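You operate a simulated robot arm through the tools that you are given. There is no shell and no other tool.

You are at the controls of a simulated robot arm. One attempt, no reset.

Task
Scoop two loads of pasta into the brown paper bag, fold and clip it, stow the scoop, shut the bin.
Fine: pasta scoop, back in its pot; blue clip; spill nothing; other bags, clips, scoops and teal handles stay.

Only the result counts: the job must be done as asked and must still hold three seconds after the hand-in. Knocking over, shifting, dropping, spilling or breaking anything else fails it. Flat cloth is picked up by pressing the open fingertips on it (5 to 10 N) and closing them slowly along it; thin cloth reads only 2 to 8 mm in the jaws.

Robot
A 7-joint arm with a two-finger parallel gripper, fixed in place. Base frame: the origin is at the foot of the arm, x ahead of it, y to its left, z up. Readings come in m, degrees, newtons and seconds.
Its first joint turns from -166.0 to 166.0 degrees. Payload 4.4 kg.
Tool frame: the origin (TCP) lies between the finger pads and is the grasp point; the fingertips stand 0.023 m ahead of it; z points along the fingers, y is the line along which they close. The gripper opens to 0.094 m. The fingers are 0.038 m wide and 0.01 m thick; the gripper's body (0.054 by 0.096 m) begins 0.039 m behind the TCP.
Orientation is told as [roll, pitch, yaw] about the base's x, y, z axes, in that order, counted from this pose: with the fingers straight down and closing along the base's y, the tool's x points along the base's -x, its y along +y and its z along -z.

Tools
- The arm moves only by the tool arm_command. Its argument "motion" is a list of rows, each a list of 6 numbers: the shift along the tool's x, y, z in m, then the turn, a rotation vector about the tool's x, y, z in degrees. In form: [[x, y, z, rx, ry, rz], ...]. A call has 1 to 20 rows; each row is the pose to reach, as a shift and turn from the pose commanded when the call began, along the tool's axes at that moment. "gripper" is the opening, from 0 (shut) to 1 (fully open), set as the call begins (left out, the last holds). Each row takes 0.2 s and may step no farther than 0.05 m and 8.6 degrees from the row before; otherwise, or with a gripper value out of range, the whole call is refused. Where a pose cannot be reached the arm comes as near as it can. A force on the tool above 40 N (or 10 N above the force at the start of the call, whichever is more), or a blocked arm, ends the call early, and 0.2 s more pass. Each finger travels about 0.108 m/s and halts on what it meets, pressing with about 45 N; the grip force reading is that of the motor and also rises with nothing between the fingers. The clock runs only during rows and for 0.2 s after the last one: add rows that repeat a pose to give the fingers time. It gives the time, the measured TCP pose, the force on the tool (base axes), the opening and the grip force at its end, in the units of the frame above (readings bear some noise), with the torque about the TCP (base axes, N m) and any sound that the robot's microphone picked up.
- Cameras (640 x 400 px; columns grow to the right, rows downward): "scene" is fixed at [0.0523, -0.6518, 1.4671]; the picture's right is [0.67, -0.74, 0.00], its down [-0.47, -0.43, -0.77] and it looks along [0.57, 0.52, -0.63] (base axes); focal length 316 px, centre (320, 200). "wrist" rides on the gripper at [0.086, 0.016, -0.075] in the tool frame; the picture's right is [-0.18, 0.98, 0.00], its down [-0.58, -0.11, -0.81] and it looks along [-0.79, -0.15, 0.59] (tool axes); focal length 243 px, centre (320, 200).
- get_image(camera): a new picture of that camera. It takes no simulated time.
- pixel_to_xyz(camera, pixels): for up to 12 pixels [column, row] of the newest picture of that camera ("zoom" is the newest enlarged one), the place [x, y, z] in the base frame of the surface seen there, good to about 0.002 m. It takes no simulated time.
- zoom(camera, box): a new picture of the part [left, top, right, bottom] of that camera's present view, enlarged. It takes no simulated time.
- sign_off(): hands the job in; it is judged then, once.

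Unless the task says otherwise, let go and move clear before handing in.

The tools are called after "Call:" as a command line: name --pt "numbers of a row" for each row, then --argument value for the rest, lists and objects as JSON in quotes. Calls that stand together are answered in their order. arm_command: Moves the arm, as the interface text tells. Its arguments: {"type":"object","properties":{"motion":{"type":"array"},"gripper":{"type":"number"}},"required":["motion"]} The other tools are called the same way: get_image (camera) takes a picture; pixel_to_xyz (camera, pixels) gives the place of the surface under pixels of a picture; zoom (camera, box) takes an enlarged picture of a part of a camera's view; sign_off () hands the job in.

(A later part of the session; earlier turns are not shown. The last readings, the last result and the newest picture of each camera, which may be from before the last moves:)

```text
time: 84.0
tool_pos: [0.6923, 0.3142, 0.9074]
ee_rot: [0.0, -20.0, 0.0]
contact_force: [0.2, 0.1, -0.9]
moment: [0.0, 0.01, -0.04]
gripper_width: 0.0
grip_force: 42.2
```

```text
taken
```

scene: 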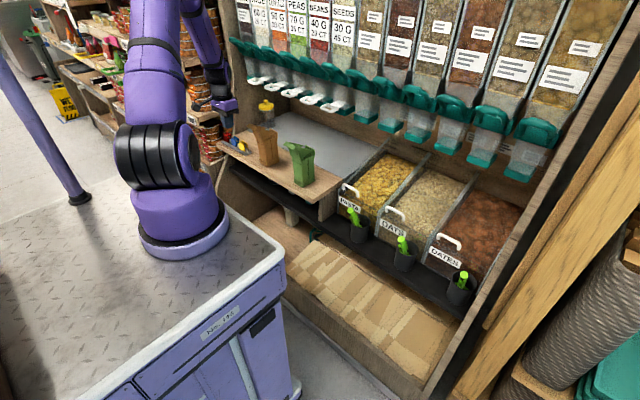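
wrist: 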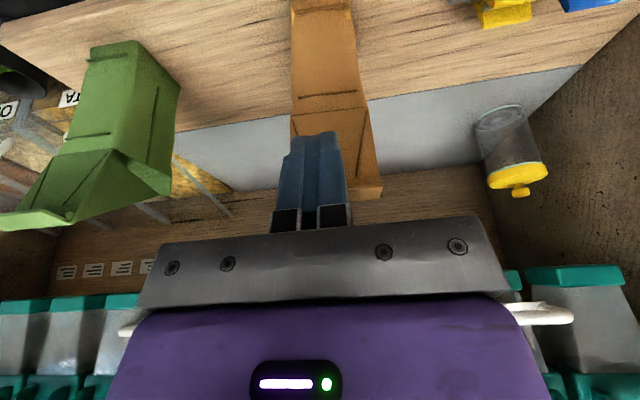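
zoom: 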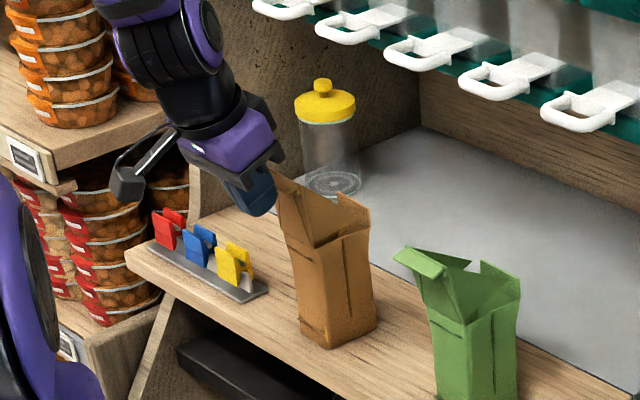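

The flap is turning with hardly any force and the bag's body has not moved. I'll push on another 42 mm to carry the flap past vertical.

Call:
arm_command --pt "-0.0056 0 0.0021 0 0 0" --pt "-0.0113 0 0.0041 0 0 0" --pt "-0.0169 0 0.0062 0 0 0" --pt "-0.0226 0 0.0082 0 0 0" --pt "-0.0282 0 0.0103 0 0 0" --pt "-0.0338 0 0.0123 0 0 0" --pt "-0.0395 0 0.0144 0 0 0" --gripper 0.0

Call:
zoom --camera "scene" --box '[220, 80, 310, 180]'

Call:
get_image --camera "wrist"

```text
time: 85.6
tool_pos: [0.7357, 0.3152, 0.9083]
ee_rot: [0.1, -20.0, 0.0]
contact_force: [-0.4, 0.1, 0.2]
moment: [-0.03, 0.03, -0.01]
gripper_width: 0.0001
grip_force: 42.9
```

```text
4.00 times, centred on (265, 130) of scene
```

zoom: 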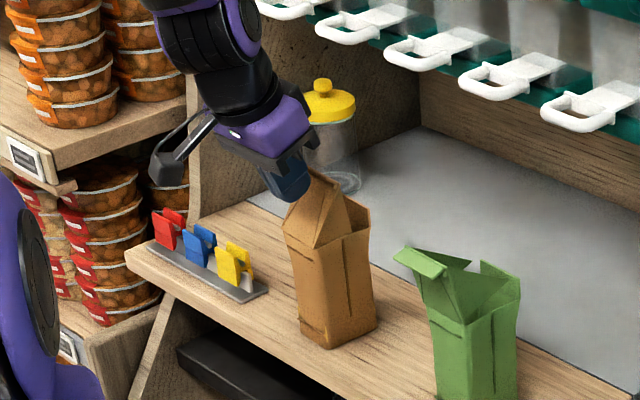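

```text
taken
```

wrist: 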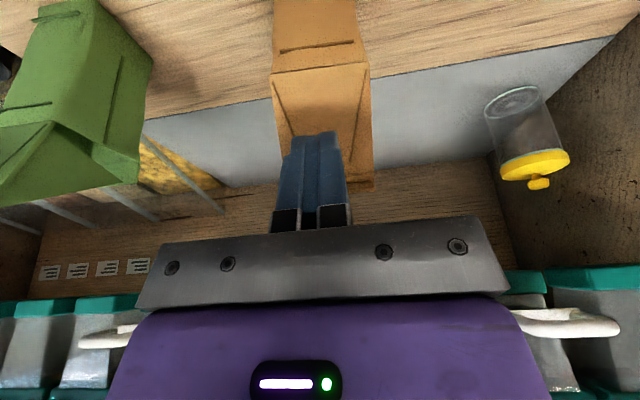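

The flap has gone past vertical to roughly 65° and the bag still stands where it was. I'll follow its arc forward and down toward nearly closed.

Call:
arm_command --pt "-0.0105 0 0.0066 0 0 0" --pt "-0.0209 0 0.0131 0 0 0" --pt "-0.0258 0 0.0202 0 0 0" --pt "-0.0306 0 0.0273 0 0 0" --pt "-0.0333 0 0.0368 0 0 0" --pt "-0.0359 0 0.0463 0 0 0" --gripper 0.0

Call:
zoom --camera "scene" --box '[220, 80, 310, 180]'

Call:
get_image --camera "wrist"

```text
time: 87.0
tool_pos: [0.7856, 0.3134, 0.8757]
ee_rot: [0.0, -20.0, 0.0]
contact_force: [0.3, -0.5, 0.3]
moment: [0.03, -0.05, 0.0]
gripper_width: 0.0
grip_force: 42.5
```

```text
4.00 times, centred on (265, 130) of scene
```

zoom: 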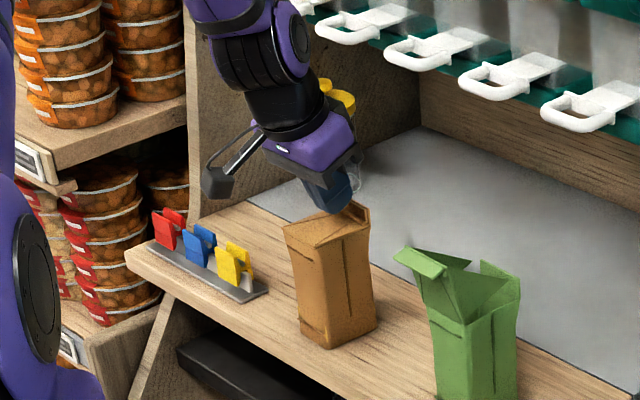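

```text
taken
```

wrist: 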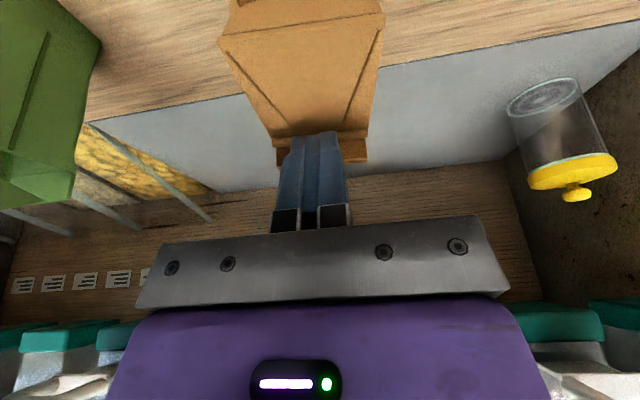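

The flap is nearly down over the mouth. I'll zoom in to see how the lip meets the back panel.

Call:
zoom --camera "wrist" --box '[210, 40, 400, 180]'

Call:
pixel_to_xyz --camera "zoom" --pixels '[[330, 150], [300, 200], [400, 200], [330, 250], [260, 310], [510, 310], [480, 280], [250, 330], [520, 335], [330, 60], [450, 100], [280, 280]]'

Call:
zoom --camera "scene" --box '[280, 120, 320, 170]'

```text
2.86 times, centred on (305, 110) of wrist
```

zoom: 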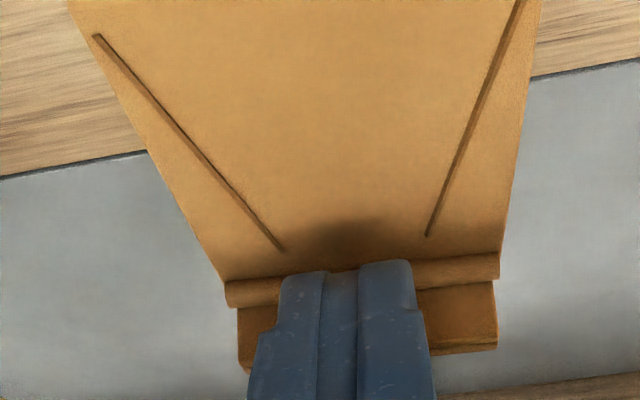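

```text
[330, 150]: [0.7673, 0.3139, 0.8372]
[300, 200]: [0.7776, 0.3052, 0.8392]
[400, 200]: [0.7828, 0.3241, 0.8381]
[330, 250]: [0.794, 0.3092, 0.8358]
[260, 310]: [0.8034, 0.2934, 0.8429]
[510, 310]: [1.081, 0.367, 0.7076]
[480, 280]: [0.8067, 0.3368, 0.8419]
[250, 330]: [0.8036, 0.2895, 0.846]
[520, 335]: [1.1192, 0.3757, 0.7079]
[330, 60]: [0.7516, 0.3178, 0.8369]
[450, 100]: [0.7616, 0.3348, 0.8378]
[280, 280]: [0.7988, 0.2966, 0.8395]
```

```text
8.00 times, centred on (300, 145) of scene
```

zoom: 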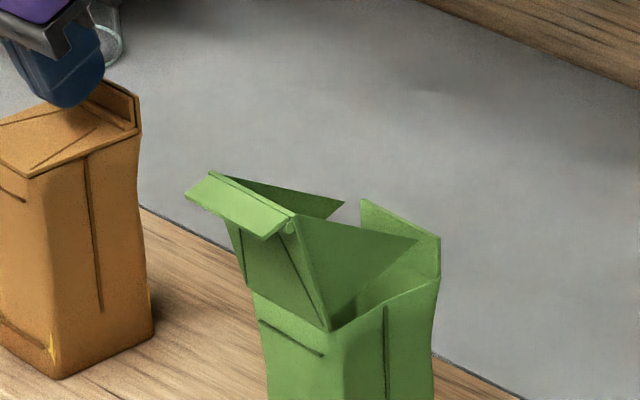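

The flap now lies flat at z≈0.837 with the lip standing at x≈0.803–0.807 against the back panel. I'll press it down lightly by about 10 mm to set the fold.

Call:
arm_command --pt "0.0012 0 0.0033 0 0 0" --pt "0.0022 0 0.0061 0 0 0" --pt "0.0031 0 0.0085 0 0 0" --pt "0.0034 0 0.0094 0 0 0" --gripper 0.0

Call:
zoom --camera "scene" --box '[220, 80, 310, 180]'

```text
time: 88.0
tool_pos: [0.7849, 0.3139, 0.8685]
ee_rot: [0.1, -20.2, -0.1]
contact_force: [2.4, -1.1, 24.7]
moment: [-0.13, -0.6, -0.01]
gripper_width: 0.0
grip_force: 42.2
```

```text
4.00 times, centred on (265, 130) of scene
```

zoom: 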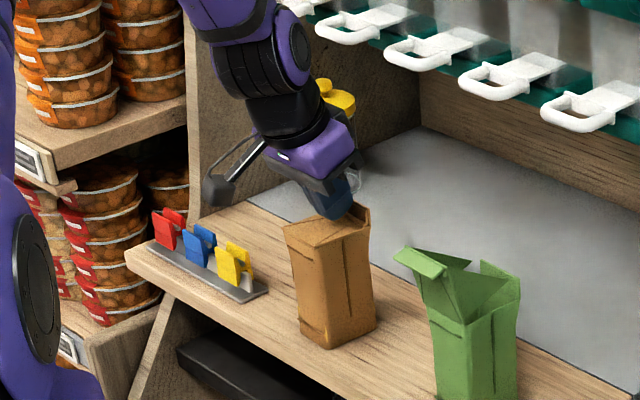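

The fold took 24.7 N of press without moving the bag. I'll lift off up and slightly back, and check the flap stays shut.

Call:
arm_command --pt "-0.0006 0 -0.0104 0 0 0" --pt "-0.0043 0 -0.041 0 0 0" --pt "0.0008 0 -0.0855 0 0 0" --pt "0.0008 0 -0.0855 0 0 0" --gripper 0.0

Call:
zoom --camera "scene" --box '[235, 100, 305, 180]'

Call:
get_image --camera "wrist"

```text
time: 89.0
tool_pos: [0.7546, 0.3114, 0.9458]
ee_rot: [0.0, -19.9, 0.1]
contact_force: [0.1, 0.1, 0.0]
moment: [-0.02, -0.03, 0.03]
gripper_width: 0.0
grip_force: 42.1
```

```text
5.00 times, centred on (270, 140) of scene
```

zoom: 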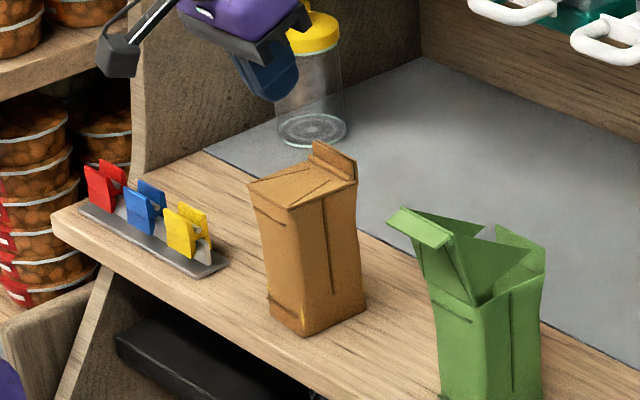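

```text
taken
```

wrist: 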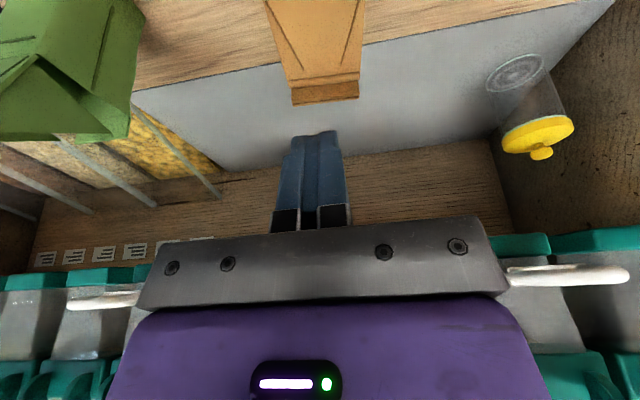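

The fold holds: the flap is flat and a two-layer fin stands at the back (zoom (335,165)). I'll measure the fin and the blue clip precisely.

Call:
zoom --camera "scene" --box '[280, 120, 296, 145]'

Call:
zoom --camera "scene" --box '[262, 120, 298, 150]'

Call:
pixel_to_xyz --camera "zoom" --pixels '[[250, 110], [280, 120], [300, 130], [340, 150], [380, 175], [330, 165], [290, 170], [200, 200], [390, 180], [260, 140], [320, 190], [240, 230]]'

```text
16.00 times, centred on (288, 132) of scene
```

zoom: 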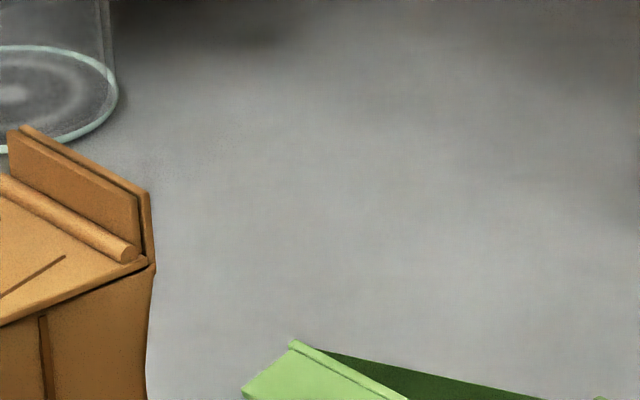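

```text
13.33 times, centred on (280, 135) of scene
```

zoom: 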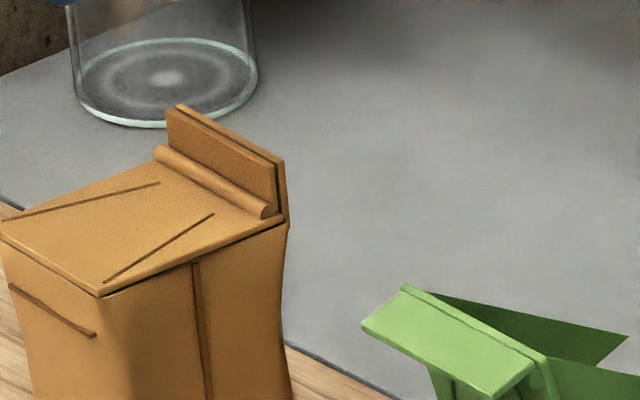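

```text
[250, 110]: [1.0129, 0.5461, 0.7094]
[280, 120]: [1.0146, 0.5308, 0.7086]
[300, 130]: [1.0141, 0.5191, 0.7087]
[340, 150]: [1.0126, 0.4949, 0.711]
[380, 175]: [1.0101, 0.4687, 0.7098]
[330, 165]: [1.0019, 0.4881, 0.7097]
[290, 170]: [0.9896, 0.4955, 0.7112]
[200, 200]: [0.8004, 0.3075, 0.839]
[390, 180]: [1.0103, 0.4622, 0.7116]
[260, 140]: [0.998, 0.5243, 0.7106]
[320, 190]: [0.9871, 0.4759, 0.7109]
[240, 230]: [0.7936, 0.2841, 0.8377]
```

Now the fin's own pixels: front layer at (200,135)–(270,190), top edge (180,107)–(280,160).

Call:
pixel_to_xyz --camera "zoom" --pixels '[[172, 112], [185, 120], [220, 140], [268, 167], [225, 165], [270, 195], [180, 150], [182, 107], [230, 132], [280, 160], [286, 200], [215, 190]]'

Call:
zoom --camera "scene" --box '[230, 125, 270, 160]'

```text
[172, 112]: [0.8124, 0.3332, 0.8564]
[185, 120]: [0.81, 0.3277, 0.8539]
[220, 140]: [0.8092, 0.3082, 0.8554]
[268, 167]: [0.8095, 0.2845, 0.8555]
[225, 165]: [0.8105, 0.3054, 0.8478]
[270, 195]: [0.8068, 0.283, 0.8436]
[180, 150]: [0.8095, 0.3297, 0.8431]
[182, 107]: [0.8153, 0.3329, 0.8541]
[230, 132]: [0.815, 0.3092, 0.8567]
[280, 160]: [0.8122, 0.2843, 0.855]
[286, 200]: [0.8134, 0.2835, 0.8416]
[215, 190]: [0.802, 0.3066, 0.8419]
```

```text
11.43 times, centred on (250, 142) of scene
```

zoom: 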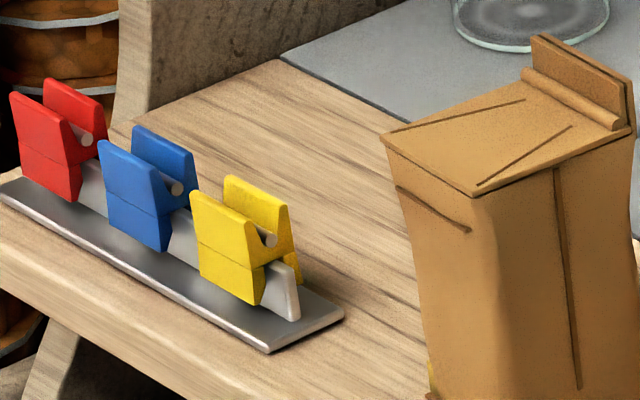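

The fin is at x≈0.810–0.815, y 0.284–0.335, top z≈0.856. Now the blue clip's plates in the latest zoom: front plate (130,195), back plate (165,150), rod (178,187).

Call:
pixel_to_xyz --camera "zoom" --pixels '[[100, 145], [130, 160], [158, 173], [110, 180], [140, 205], [165, 245], [140, 130], [165, 142], [193, 155], [178, 187], [180, 165], [205, 240]]'

Call:
zoom --camera "scene" --box '[230, 130, 258, 155]'

```text
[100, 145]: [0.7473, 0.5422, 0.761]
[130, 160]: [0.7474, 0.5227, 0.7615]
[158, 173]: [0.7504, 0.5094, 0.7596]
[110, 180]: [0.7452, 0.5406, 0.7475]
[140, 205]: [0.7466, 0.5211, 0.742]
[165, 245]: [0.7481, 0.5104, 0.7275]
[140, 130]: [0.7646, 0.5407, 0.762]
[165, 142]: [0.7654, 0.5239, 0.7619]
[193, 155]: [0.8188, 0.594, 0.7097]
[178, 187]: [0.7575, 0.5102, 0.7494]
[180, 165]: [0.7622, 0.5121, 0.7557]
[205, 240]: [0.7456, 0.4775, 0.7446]
```

```text
16.00 times, centred on (244, 142) of scene
```

zoom: 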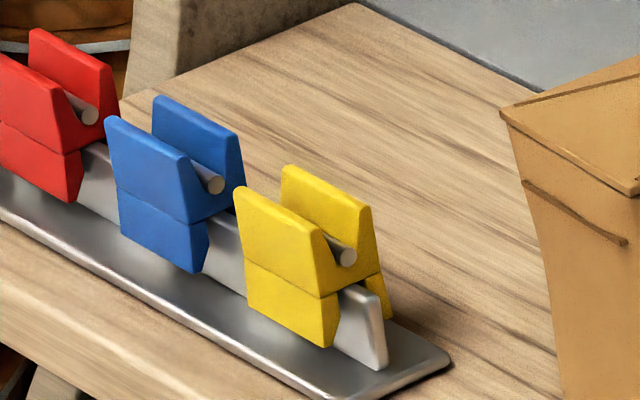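

The blue clip spans y 0.509–0.542, x 0.745–0.770, top z 0.762, with its pivot rod at z≈0.7495. Before planning the clip transfer I'll measure the hand's own bulk in the scene view to judge clearance under the loops.

Call:
get_image --camera "scene"

Call:
zoom --camera "scene" --box '[200, 40, 320, 140]'

```text
taken
```

scene: 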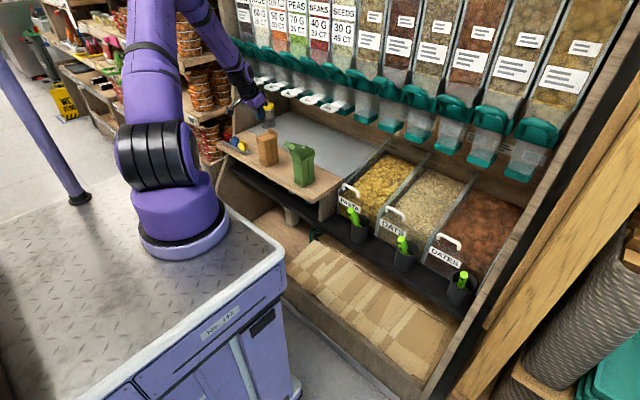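

```text
4.00 times, centred on (260, 90) of scene
```

zoom: 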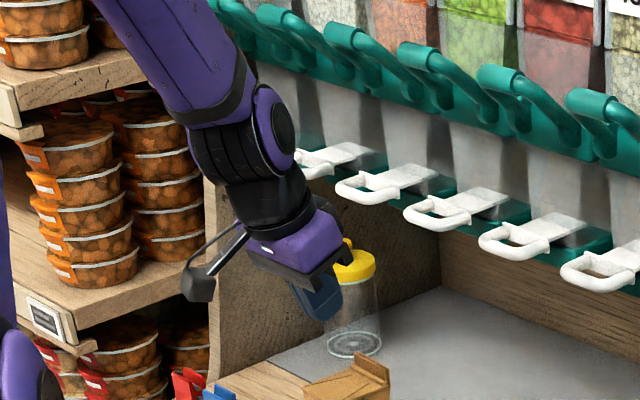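

I'll query several points on the hand and wrist in this zoom.

Call:
pixel_to_xyz --camera "zoom" --pixels '[[250, 250], [310, 272], [340, 245], [320, 212], [305, 195], [255, 220], [235, 195], [290, 175], [280, 125], [262, 95], [200, 150], [350, 262]]'

```text
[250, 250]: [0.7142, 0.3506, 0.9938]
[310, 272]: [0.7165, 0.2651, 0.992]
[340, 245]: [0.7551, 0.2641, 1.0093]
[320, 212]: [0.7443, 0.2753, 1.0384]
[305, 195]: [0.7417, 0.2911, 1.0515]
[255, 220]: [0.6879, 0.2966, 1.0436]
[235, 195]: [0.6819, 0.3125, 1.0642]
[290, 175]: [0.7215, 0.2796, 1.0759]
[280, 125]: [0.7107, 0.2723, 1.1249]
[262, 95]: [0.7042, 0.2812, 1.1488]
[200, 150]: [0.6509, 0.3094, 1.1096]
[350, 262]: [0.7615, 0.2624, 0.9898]
```

The hand is ±0.027 by ±0.048 m out to 0.10 m behind the TCP, so with a forward tilt of about 15° it clears the loops when clipping. I'll now turn the jaws 90° (to close along x, camera toward -y) while moving over to the clip rail, staying high.

Call:
arm_command --pt "0.0017 0.0195 -0.0006 0 0 -8.2" --pt "0.0034 0.039 -0.0012 0 0 -16.4" --pt "0.0051 0.0585 -0.0019 0 0 -24.5" --pt "0.0068 0.078 -0.0025 0 0 -32.7" --pt "0.0085 0.0975 -0.0031 0 0 -40.9" --pt "0.0103 0.117 -0.0037 0 0 -49.1" --pt "0.012 0.1366 -0.0043 0 0 -57.3" --pt "0.0137 0.1561 -0.0049 0 0 -65.5" --pt "0.0154 0.1756 -0.0056 0 0 -73.6" --pt "0.0171 0.1951 -0.0062 0 0 -81.8" --pt "0.0188 0.2146 -0.0068 0 0 -90" --pt "0.0188 0.2146 -0.0068 0 0 -90" --gripper 0.0

Call:
get_image --camera "scene"

Call:
get_image --camera "wrist"

```text
time: 91.6
tool_pos: [0.7351, 0.529, 0.9448]
ee_rot: [-20.0, 0.0, 90.1]
contact_force: [-1.0, -0.4, -0.3]
moment: [0.02, -0.02, 0.02]
gripper_width: 0.0002
grip_force: 42.3
```

```text
taken
```

scene: 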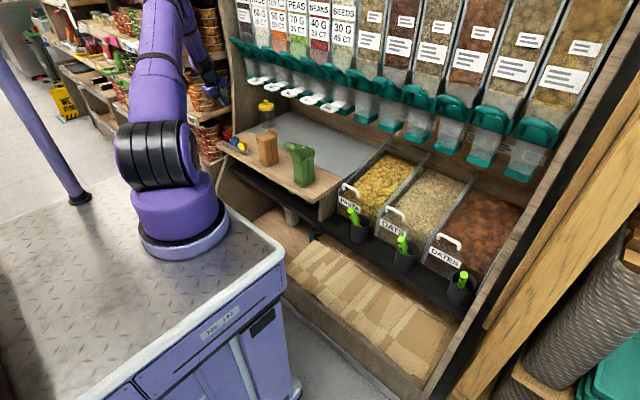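

```text
taken
```

wrist: 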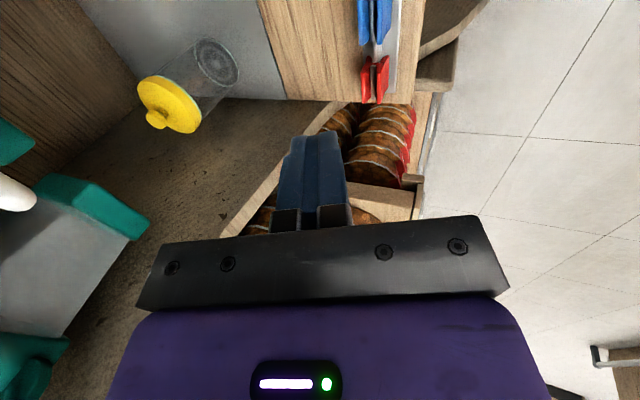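

The jaws now close along x with a 20° forward tilt. I'll reduce the tilt to 12°, open the jaws to 0.056 m and come to about 7 cm above the blue clip.

Call:
arm_command --pt "0.0008 0.0047 0.0262 -2 0 0" --pt "0.0015 0.0094 0.0525 -4 0 0" --pt "0.0023 0.014 0.0788 -6 0 0" --pt "0.003 0.0187 0.105 -8 0 0" --pt "0.003 0.0187 0.105 -8 0 0" --gripper 0.6

Call:
get_image --camera "wrist"

Call:
zoom --camera "scene" --box '[200, 80, 290, 170]'

```text
time: 92.8
tool_pos: [0.7545, 0.5264, 0.8404]
ee_rot: [-11.9, 0.0, 90.0]
contact_force: [0.6, 0.1, -0.2]
moment: [-0.01, -0.01, 0.0]
gripper_width: 0.0564
grip_force: 0.1
```

```text
taken
```

wrist: 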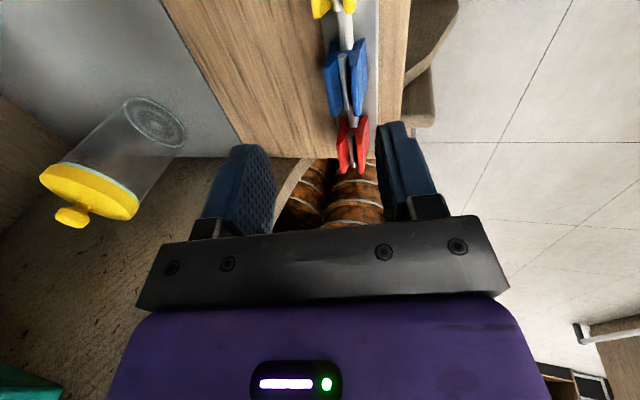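

```text
4.44 times, centred on (245, 125) of scene
```

zoom: 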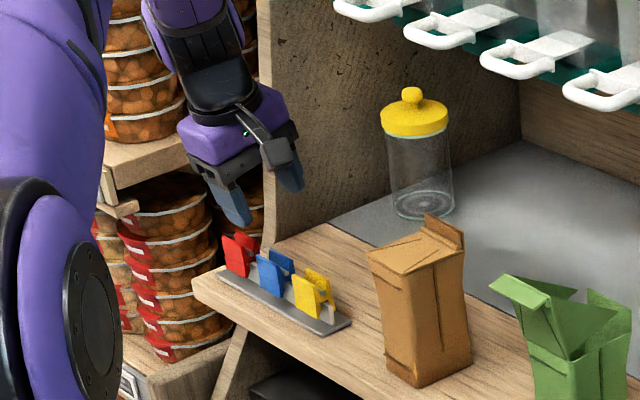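

The blue clip is in view at wrist (345,80). I'll zoom on it to measure its plates from this end-on view.

Call:
zoom --camera "wrist" --box '[300, 0, 400, 180]'

Call:
pixel_to_xyz --camera "wrist" --pixels '[[331, 80], [358, 80], [333, 60], [358, 50], [345, 80], [345, 100], [335, 105], [360, 100], [347, 45], [330, 45], [362, 60], [340, 70]]'

```text
2.22 times, centred on (350, 90) of wrist
```

zoom: 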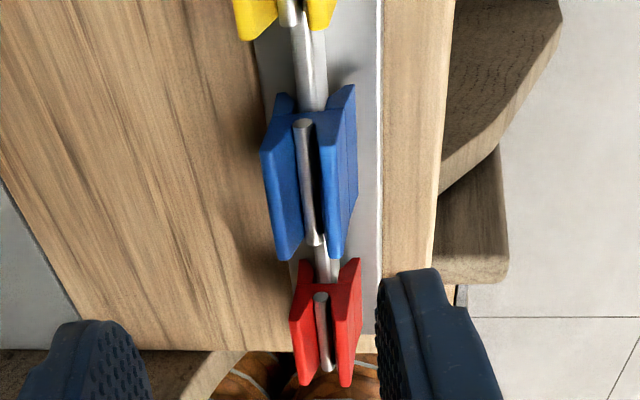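

```text
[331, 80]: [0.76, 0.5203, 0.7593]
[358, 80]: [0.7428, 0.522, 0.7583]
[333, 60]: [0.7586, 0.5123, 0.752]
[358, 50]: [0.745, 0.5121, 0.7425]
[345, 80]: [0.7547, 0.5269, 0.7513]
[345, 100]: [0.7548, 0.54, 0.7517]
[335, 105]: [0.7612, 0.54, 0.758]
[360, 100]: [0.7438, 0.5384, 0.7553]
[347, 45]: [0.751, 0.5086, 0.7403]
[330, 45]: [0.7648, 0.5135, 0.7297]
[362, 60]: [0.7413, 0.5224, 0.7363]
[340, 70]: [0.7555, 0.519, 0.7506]
```

The rod reads x≈0.755, z≈0.7515, and the plates straddle it. I'll descend straight down to put the fingertips beside the clip's upper plates (TCP z≈0.774), jaws still open.

Call:
arm_command --pt "0.0002 0.004 0.0161 0 0 0" --pt "0.0005 0.008 0.0321 0 0 0" --pt "0.0008 0.0122 0.0482 0 0 0" --pt "0.001 0.0168 0.0643 0 0 0" --pt "0.001 0.0168 0.0643 0 0 0" --gripper 0.6

Call:
get_image --camera "wrist"

Call:
zoom --camera "scene" --box '[220, 115, 270, 165]'

```text
time: 94.0
tool_pos: [0.7486, 0.5264, 0.7769]
ee_rot: [-12.0, -0.1, 90.0]
contact_force: [-0.1, -0.5, -0.3]
moment: [0.01, -0.02, -0.03]
gripper_width: 0.0563
grip_force: 0.2
```

```text
taken
```

wrist: 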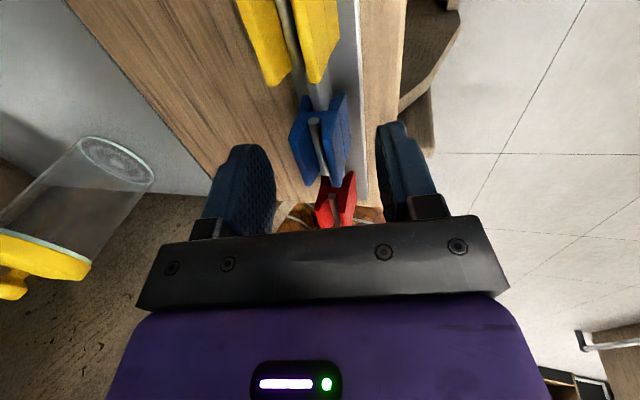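

```text
8.00 times, centred on (245, 140) of scene
```

zoom: 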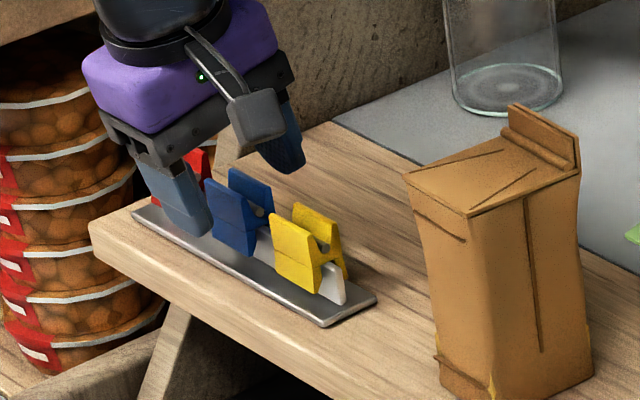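

The clip lies between the two fingers (wrist (322,145)). I'll check the fingertip height against the clip before closing.

Call:
pixel_to_xyz --camera "zoom" --pixels '[[190, 232], [200, 225], [175, 200], [205, 205], [290, 165], [285, 140], [225, 200], [245, 180], [260, 195], [235, 235]]'

Call:
zoom --camera "wrist" --box '[200, 80, 440, 240]'

Call:
pixel_to_xyz --camera "wrist" --pixels '[[300, 140], [340, 140], [318, 140], [320, 160], [305, 165], [343, 110], [300, 120], [316, 125], [336, 170], [250, 150], [395, 130], [390, 160]]'

```text
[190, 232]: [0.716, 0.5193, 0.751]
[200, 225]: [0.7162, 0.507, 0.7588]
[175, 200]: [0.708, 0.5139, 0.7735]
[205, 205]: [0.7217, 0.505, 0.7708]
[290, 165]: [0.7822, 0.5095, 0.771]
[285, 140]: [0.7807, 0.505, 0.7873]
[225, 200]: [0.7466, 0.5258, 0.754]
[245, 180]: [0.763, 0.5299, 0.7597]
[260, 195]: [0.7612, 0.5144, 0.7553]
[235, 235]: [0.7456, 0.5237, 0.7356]
```

```text
2.50 times, centred on (320, 160) of wrist
```

zoom: 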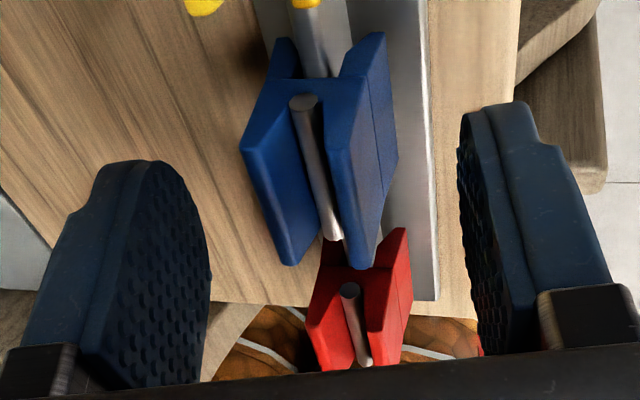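

```text
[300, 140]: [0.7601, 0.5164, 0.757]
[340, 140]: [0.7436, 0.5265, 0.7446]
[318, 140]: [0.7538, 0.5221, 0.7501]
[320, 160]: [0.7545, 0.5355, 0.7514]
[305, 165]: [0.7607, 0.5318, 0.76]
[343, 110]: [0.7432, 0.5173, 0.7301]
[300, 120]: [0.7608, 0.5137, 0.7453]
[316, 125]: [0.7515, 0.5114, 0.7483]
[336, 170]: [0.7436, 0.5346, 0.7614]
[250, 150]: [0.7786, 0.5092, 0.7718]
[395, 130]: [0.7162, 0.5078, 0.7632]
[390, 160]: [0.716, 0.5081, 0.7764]
```

The fingers are centred within about 1.5 mm of the clip (rod x 0.7545). I'll go 2.5 mm lower and then close on the upper plates.

Call:
arm_command --pt "0 -0.0005 0.0026 0 0 0" --pt "0 -0.0005 0.0026 0 0 0" --gripper 0.6

Call:
arm_command --pt "0 0 0 0 0 0" --pt "0 0 0 0 0 0" --pt "0 0 0 0 0 0" --pt "0 0 0 0 0 0" --gripper 0.0

Call:
get_image --camera "wrist"

Call:
zoom --camera "wrist" --box '[220, 60, 420, 240]'

Call:
zoom --camera "scene" --box '[225, 120, 265, 160]'

```text
time: 94.6
tool_pos: [0.751, 0.5252, 0.7727]
ee_rot: [-12.0, 0.0, 90.0]
contact_force: [0.3, 0.0, 0.1]
moment: [0.04, 0.0, 0.01]
gripper_width: 0.0563
grip_force: 0.0
```

```text
time: 95.6
tool_pos: [0.7515, 0.5255, 0.7743]
ee_rot: [-12.0, 0.0, 89.9]
contact_force: [-3.2, -0.3, 5.6]
moment: [0.04, 0.09, -0.02]
gripper_width: 0.0188
grip_force: 44.6
```

```text
taken
```

wrist: 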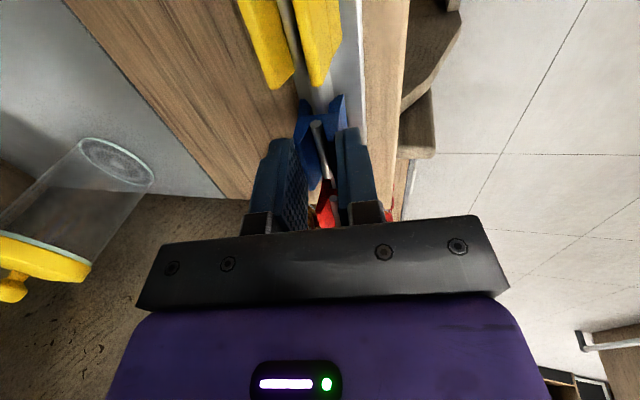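

```text
2.22 times, centred on (320, 150) of wrist
```

zoom: 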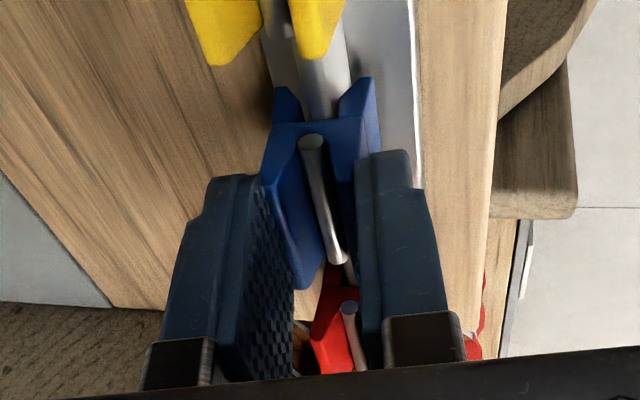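

```text
10.00 times, centred on (245, 140) of scene
```

zoom: 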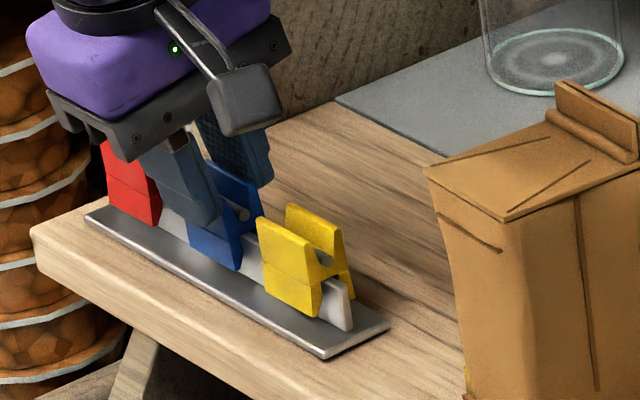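

The jaws closed to 0.0188 m and the clip's lower plates have spread off the rail's fin. I'll lift straight up slowly by 3 cm and check that the clip comes along alone.

Call:
arm_command --pt "0 -0.001 -0.0049 0 0 0" --pt "0 -0.0021 -0.0098 0 0 0" --pt "0 -0.0042 -0.0196 0 0 0" --pt "0 -0.0062 -0.0293 0 0 0" --pt "0 -0.0062 -0.0293 0 0 0" --gripper 0.0

Call:
get_image --camera "wrist"

Call:
zoom --camera "wrist" --box '[220, 40, 420, 240]'

Call:
zoom --camera "scene" --box '[225, 110, 270, 160]'

```text
time: 96.8
tool_pos: [0.7503, 0.5244, 0.8016]
ee_rot: [-12.0, -0.1, 90.0]
contact_force: [-0.4, 1.0, 0.8]
moment: [-0.03, -0.02, 0.01]
gripper_width: 0.0197
grip_force: 45.4
```

```text
taken
```

wrist: 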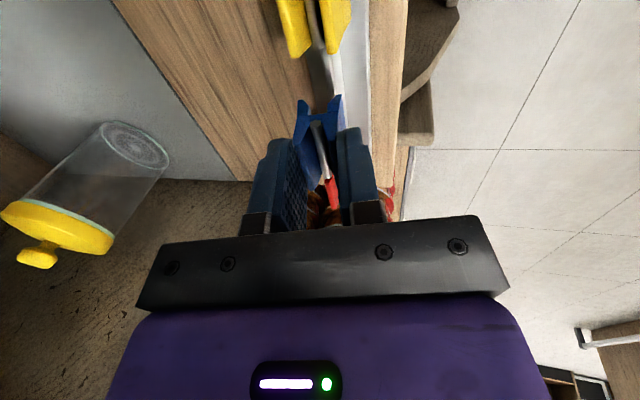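

```text
2.00 times, centred on (320, 140) of wrist
```

zoom: 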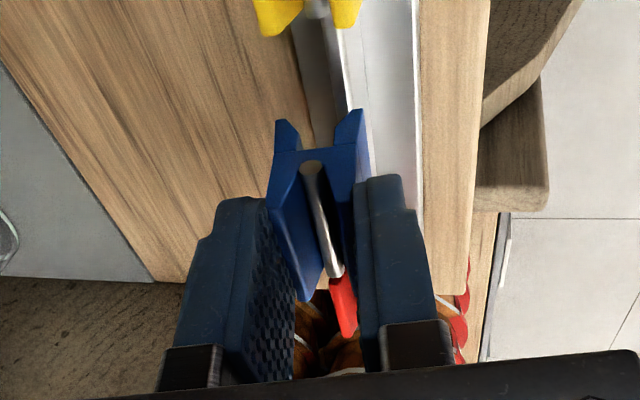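

```text
8.00 times, centred on (248, 135) of scene
```

zoom: 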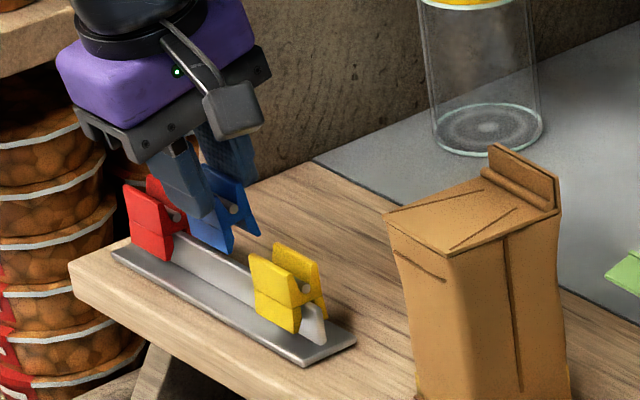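

The blue clip came off alone, jaws spread, with red and yellow still on the rail. I'll measure where its jaw ends and rod are relative to the TCP.

Call:
pixel_to_xyz --camera "wrist" --pixels '[[302, 104], [300, 102], [338, 100], [341, 97], [317, 122], [320, 140], [312, 117], [330, 114], [305, 118], [340, 110], [300, 120], [322, 113]]'

Call:
pixel_to_xyz --camera "zoom" --pixels '[[222, 250], [230, 245], [258, 232], [250, 210], [234, 210], [225, 225], [200, 235], [245, 230], [215, 180], [240, 195]]'

Call:
zoom --camera "wrist" --box '[280, 80, 360, 180]'

```text
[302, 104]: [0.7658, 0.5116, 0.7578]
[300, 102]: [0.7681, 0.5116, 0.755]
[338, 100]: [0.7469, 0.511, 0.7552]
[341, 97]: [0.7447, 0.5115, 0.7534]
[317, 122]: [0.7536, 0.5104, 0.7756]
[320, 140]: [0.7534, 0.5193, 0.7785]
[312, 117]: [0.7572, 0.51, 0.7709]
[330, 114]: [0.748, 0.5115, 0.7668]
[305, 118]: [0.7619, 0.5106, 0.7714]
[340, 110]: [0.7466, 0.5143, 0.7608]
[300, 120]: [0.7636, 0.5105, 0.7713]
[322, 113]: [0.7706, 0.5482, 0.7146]
```

```text
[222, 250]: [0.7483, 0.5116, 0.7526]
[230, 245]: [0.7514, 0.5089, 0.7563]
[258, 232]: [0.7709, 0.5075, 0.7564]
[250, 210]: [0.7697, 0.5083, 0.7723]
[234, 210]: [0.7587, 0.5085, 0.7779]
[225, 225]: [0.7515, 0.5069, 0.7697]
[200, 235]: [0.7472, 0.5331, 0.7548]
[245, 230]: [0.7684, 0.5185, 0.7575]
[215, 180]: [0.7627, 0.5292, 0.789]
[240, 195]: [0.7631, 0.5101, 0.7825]
```

```text
4.00 times, centred on (320, 130) of wrist
```

zoom: 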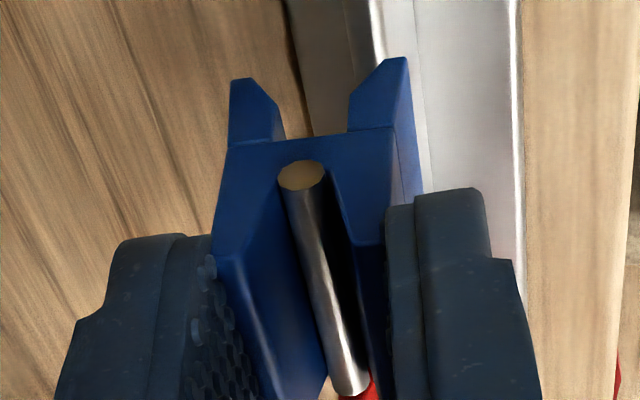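

The clip is held with its jaws open: slot about 13 mm wide and 14 mm deep, jaw ends about 0.0475 m below the TCP. I'll raise it 0.12 m and carry it across to beside the fin (y 0.309), a little short in x.

Call:
arm_command --pt "0 -0.0062 -0.0294 0 0 0" --pt "0 -0.0125 -0.0587 0 0 0" --pt "0 -0.0187 -0.0881 0 0 0" --pt "0 -0.025 -0.1174 0 0 0" --pt "0.027 -0.0284 -0.1167 -0.25 0 0" --pt "0.0539 -0.0318 -0.116 -0.5 0 0" --pt "0.0808 -0.0352 -0.1152 -0.75 0 0" --pt "0.1077 -0.0386 -0.1145 -1 0 0" --pt "0.1346 -0.042 -0.1138 -1.25 0 0" --pt "0.1616 -0.0454 -0.1131 -1.5 0 0" --pt "0.1885 -0.0488 -0.1123 -1.75 0 0" --pt "0.2154 -0.0522 -0.1116 -2 0 0" --pt "0.2154 -0.0522 -0.1116 -2 0 0" --gripper 0.0

Call:
get_image --camera "wrist"

Call:
zoom --camera "scene" --box '[240, 80, 320, 170]'

```text
time: 99.6
tool_pos: [0.7782, 0.3096, 0.9231]
ee_rot: [-10.0, 0.0, 90.0]
contact_force: [0.6, 0.3, 0.4]
moment: [0.05, 0.01, -0.01]
gripper_width: 0.0194
grip_force: 45.2
```

```text
taken
```

wrist: 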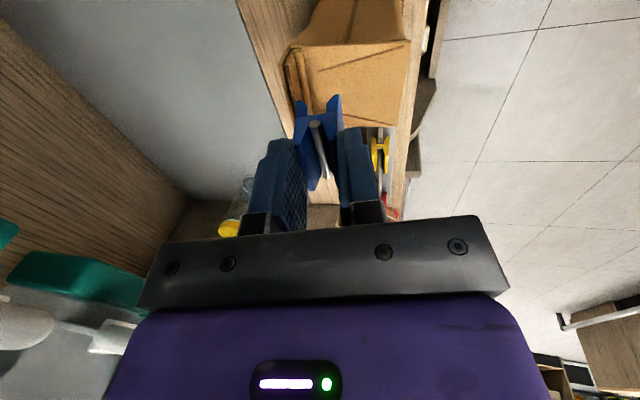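

```text
4.44 times, centred on (280, 125) of scene
```

zoom: 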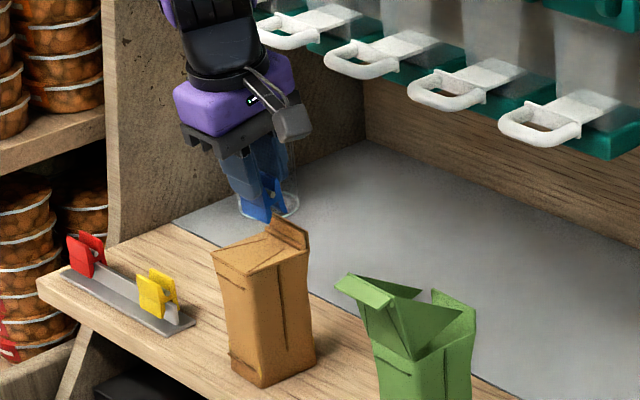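

The clip hangs above the bag, short of the fin; in the wrist view the fin is at (295,75) and the clip's jaws at (300,105) and (335,98). I'll measure both in this same picture.

Call:
zoom --camera "wrist" --box '[270, 30, 370, 130]'

Call:
pixel_to_xyz --camera "zoom" --pixels '[[115, 165], [140, 165], [160, 165], [125, 130], [150, 130], [130, 200], [170, 200], [195, 295], [190, 280], [425, 275], [440, 265], [300, 370]]'

```text
4.00 times, centred on (320, 80) of wrist
```

zoom: 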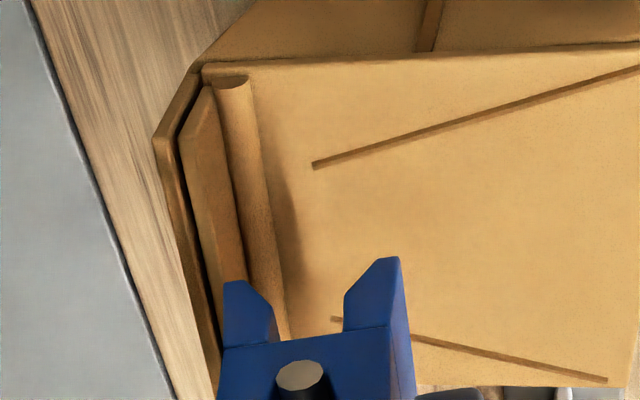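

```text
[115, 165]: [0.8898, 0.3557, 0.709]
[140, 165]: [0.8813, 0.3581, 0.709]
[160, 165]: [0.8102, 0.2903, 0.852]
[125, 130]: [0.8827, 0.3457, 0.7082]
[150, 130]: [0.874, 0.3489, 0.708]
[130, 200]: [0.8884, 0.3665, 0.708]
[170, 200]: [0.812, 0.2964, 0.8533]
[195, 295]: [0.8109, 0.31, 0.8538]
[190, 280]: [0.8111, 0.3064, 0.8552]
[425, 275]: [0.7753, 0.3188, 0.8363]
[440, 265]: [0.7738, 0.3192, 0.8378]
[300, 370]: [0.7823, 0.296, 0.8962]
```

I'll query the lip strip and the clip's jaws in this zoom to get their relative offset in x.

Call:
pixel_to_xyz --camera "zoom" --pixels '[[200, 120], [210, 170], [225, 240], [205, 200], [185, 160], [230, 300], [250, 300], [265, 325], [355, 300], [375, 290], [395, 280], [300, 350]]'

```text
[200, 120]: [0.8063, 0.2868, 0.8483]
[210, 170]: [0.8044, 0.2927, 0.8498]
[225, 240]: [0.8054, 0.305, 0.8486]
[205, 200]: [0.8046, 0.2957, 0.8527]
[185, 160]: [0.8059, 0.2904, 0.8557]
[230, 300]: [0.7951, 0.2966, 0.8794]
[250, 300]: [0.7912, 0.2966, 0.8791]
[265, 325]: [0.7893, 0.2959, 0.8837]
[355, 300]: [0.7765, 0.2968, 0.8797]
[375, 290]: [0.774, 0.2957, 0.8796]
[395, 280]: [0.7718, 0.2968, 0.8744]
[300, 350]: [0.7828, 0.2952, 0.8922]
```

In this view the fin's centre is x≈0.808 and the open slot's centre is ≈0.783, so it needs +0.025 in x. I'll shift that at this height and check alignment.

Call:
arm_command --pt "0 -0.0082 0.0014 0 0 0" --pt "0 -0.0164 0.0029 0 0 0" --pt "0 -0.0246 0.0043 0 0 0" --pt "0 -0.0246 0.0043 0 0 0" --gripper 0.0

Call:
get_image --camera "wrist"

Call:
zoom --camera "wrist" --box '[270, 30, 370, 130]'

Call:
zoom --camera "scene" --box '[250, 80, 320, 160]'

```text
time: 100.6
tool_pos: [0.8044, 0.3097, 0.9223]
ee_rot: [-10.1, 0.0, 90.0]
contact_force: [0.3, -1.1, -0.4]
moment: [0.0, 0.02, 0.0]
gripper_width: 0.0195
grip_force: 45.2
```

```text
taken
```

wrist: 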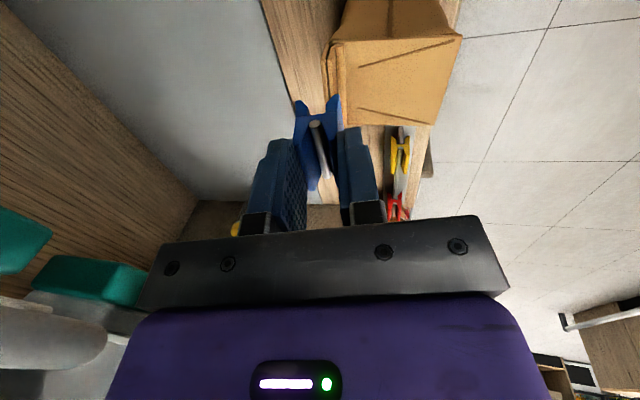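

```text
4.00 times, centred on (320, 80) of wrist
```

zoom: 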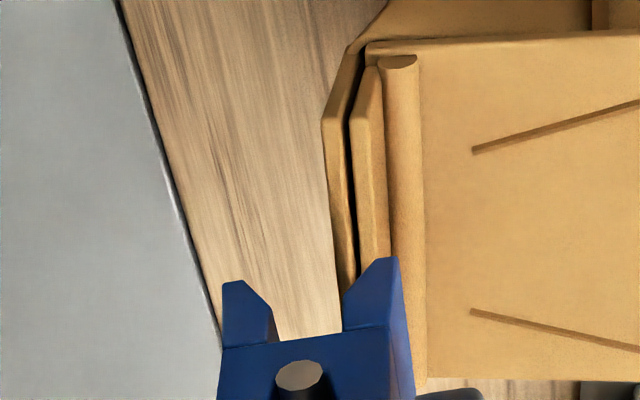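

```text
5.00 times, centred on (285, 120) of scene
```

zoom: 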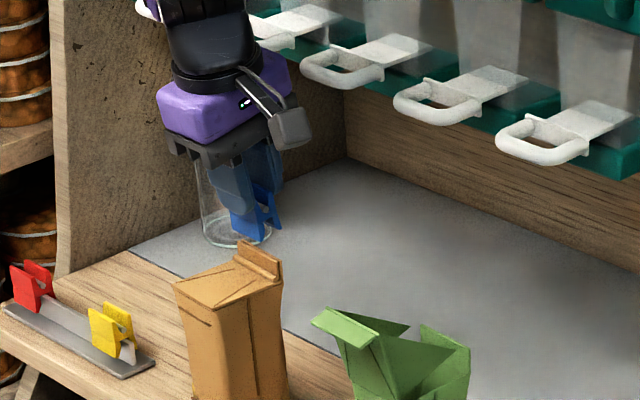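

I'll verify numerically: fin strips at zoom (335,150)/(370,150) and jaws at (245,310)/(375,290).

Call:
pixel_to_xyz --camera "zoom" --pixels '[[333, 150], [340, 200], [345, 260], [362, 120], [370, 160], [375, 220], [380, 250], [228, 300], [262, 320], [352, 305], [395, 285], [300, 375]]'

Call:
pixel_to_xyz --camera "wrist" --pixels '[[321, 60], [323, 75], [325, 90], [332, 65], [333, 80], [296, 104], [301, 107], [304, 112], [329, 104], [335, 100], [338, 98], [315, 120]]'

```text
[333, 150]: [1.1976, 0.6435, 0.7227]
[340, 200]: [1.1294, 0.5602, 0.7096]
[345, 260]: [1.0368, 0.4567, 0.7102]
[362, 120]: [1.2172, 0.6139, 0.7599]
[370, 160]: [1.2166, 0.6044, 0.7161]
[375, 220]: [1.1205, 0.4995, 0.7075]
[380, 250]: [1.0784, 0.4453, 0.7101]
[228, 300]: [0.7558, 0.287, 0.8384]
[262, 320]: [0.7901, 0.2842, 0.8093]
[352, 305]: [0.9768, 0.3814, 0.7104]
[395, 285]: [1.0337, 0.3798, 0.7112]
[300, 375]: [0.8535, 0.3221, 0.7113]
```

```text
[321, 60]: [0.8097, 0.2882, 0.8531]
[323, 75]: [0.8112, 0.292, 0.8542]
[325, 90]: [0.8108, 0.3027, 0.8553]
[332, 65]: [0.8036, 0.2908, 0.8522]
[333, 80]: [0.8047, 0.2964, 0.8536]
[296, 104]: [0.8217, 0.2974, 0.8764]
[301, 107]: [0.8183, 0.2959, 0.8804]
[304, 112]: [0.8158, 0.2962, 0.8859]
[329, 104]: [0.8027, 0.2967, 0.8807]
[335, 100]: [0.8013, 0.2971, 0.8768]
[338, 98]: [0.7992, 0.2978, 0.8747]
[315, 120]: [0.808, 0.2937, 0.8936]
```

Slot inner faces are at about x 0.803 and 0.816; the fin spans about 0.804–0.812, so a 1 mm shift back centres it. I'll lower 18 mm with that shift so the jaws just start straddling the fin, then look.

Call:
arm_command --pt "0 0.0017 0.0045 0 0 0" --pt "0 0.0026 0.009 0 0 0" --pt "0 0.0035 0.0135 0 0 0" --pt "0 0.0044 0.018 0 0 0" --pt "0 0.0044 0.018 0 0 0" --gripper 0.0

Call:
get_image --camera "wrist"

Call:
pixel_to_xyz --camera "wrist" --pixels '[[296, 104], [301, 107], [329, 104], [335, 100], [315, 120], [310, 80], [318, 80], [322, 95], [326, 85], [330, 90], [305, 70], [315, 100]]'

Call:
zoom --camera "wrist" --box '[270, 40, 370, 140]'

```text
time: 101.8
tool_pos: [0.8032, 0.3093, 0.9033]
ee_rot: [-10.0, 0.0, 90.0]
contact_force: [0.3, 0.1, -1.2]
moment: [0.04, 0.02, -0.02]
gripper_width: 0.0199
grip_force: 45.2
```

```text
taken
```

wrist: 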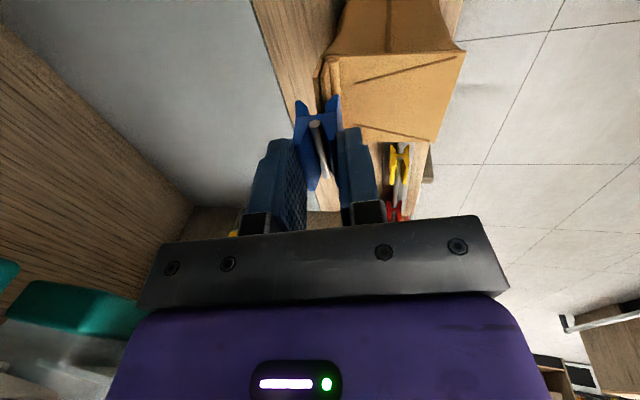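

```text
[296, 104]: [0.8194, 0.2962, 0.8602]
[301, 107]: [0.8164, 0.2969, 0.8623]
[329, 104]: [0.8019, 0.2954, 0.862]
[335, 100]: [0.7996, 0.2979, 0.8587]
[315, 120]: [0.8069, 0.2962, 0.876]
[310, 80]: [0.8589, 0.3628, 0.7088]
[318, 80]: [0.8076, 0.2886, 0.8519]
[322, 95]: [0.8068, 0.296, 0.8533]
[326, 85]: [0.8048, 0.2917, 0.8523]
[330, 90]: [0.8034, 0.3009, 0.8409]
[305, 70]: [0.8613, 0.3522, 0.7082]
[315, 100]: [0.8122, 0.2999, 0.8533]
```

```text
4.00 times, centred on (320, 90) of wrist
```

zoom: 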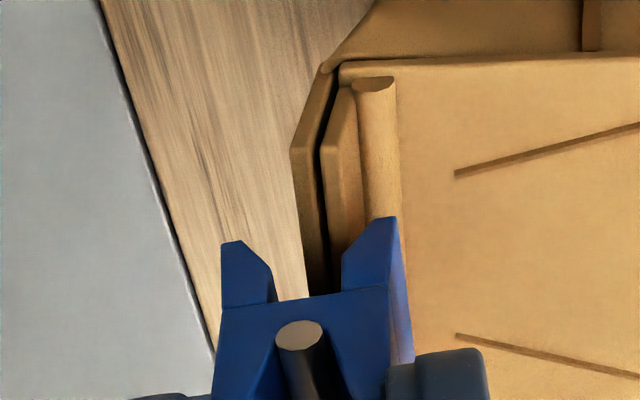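

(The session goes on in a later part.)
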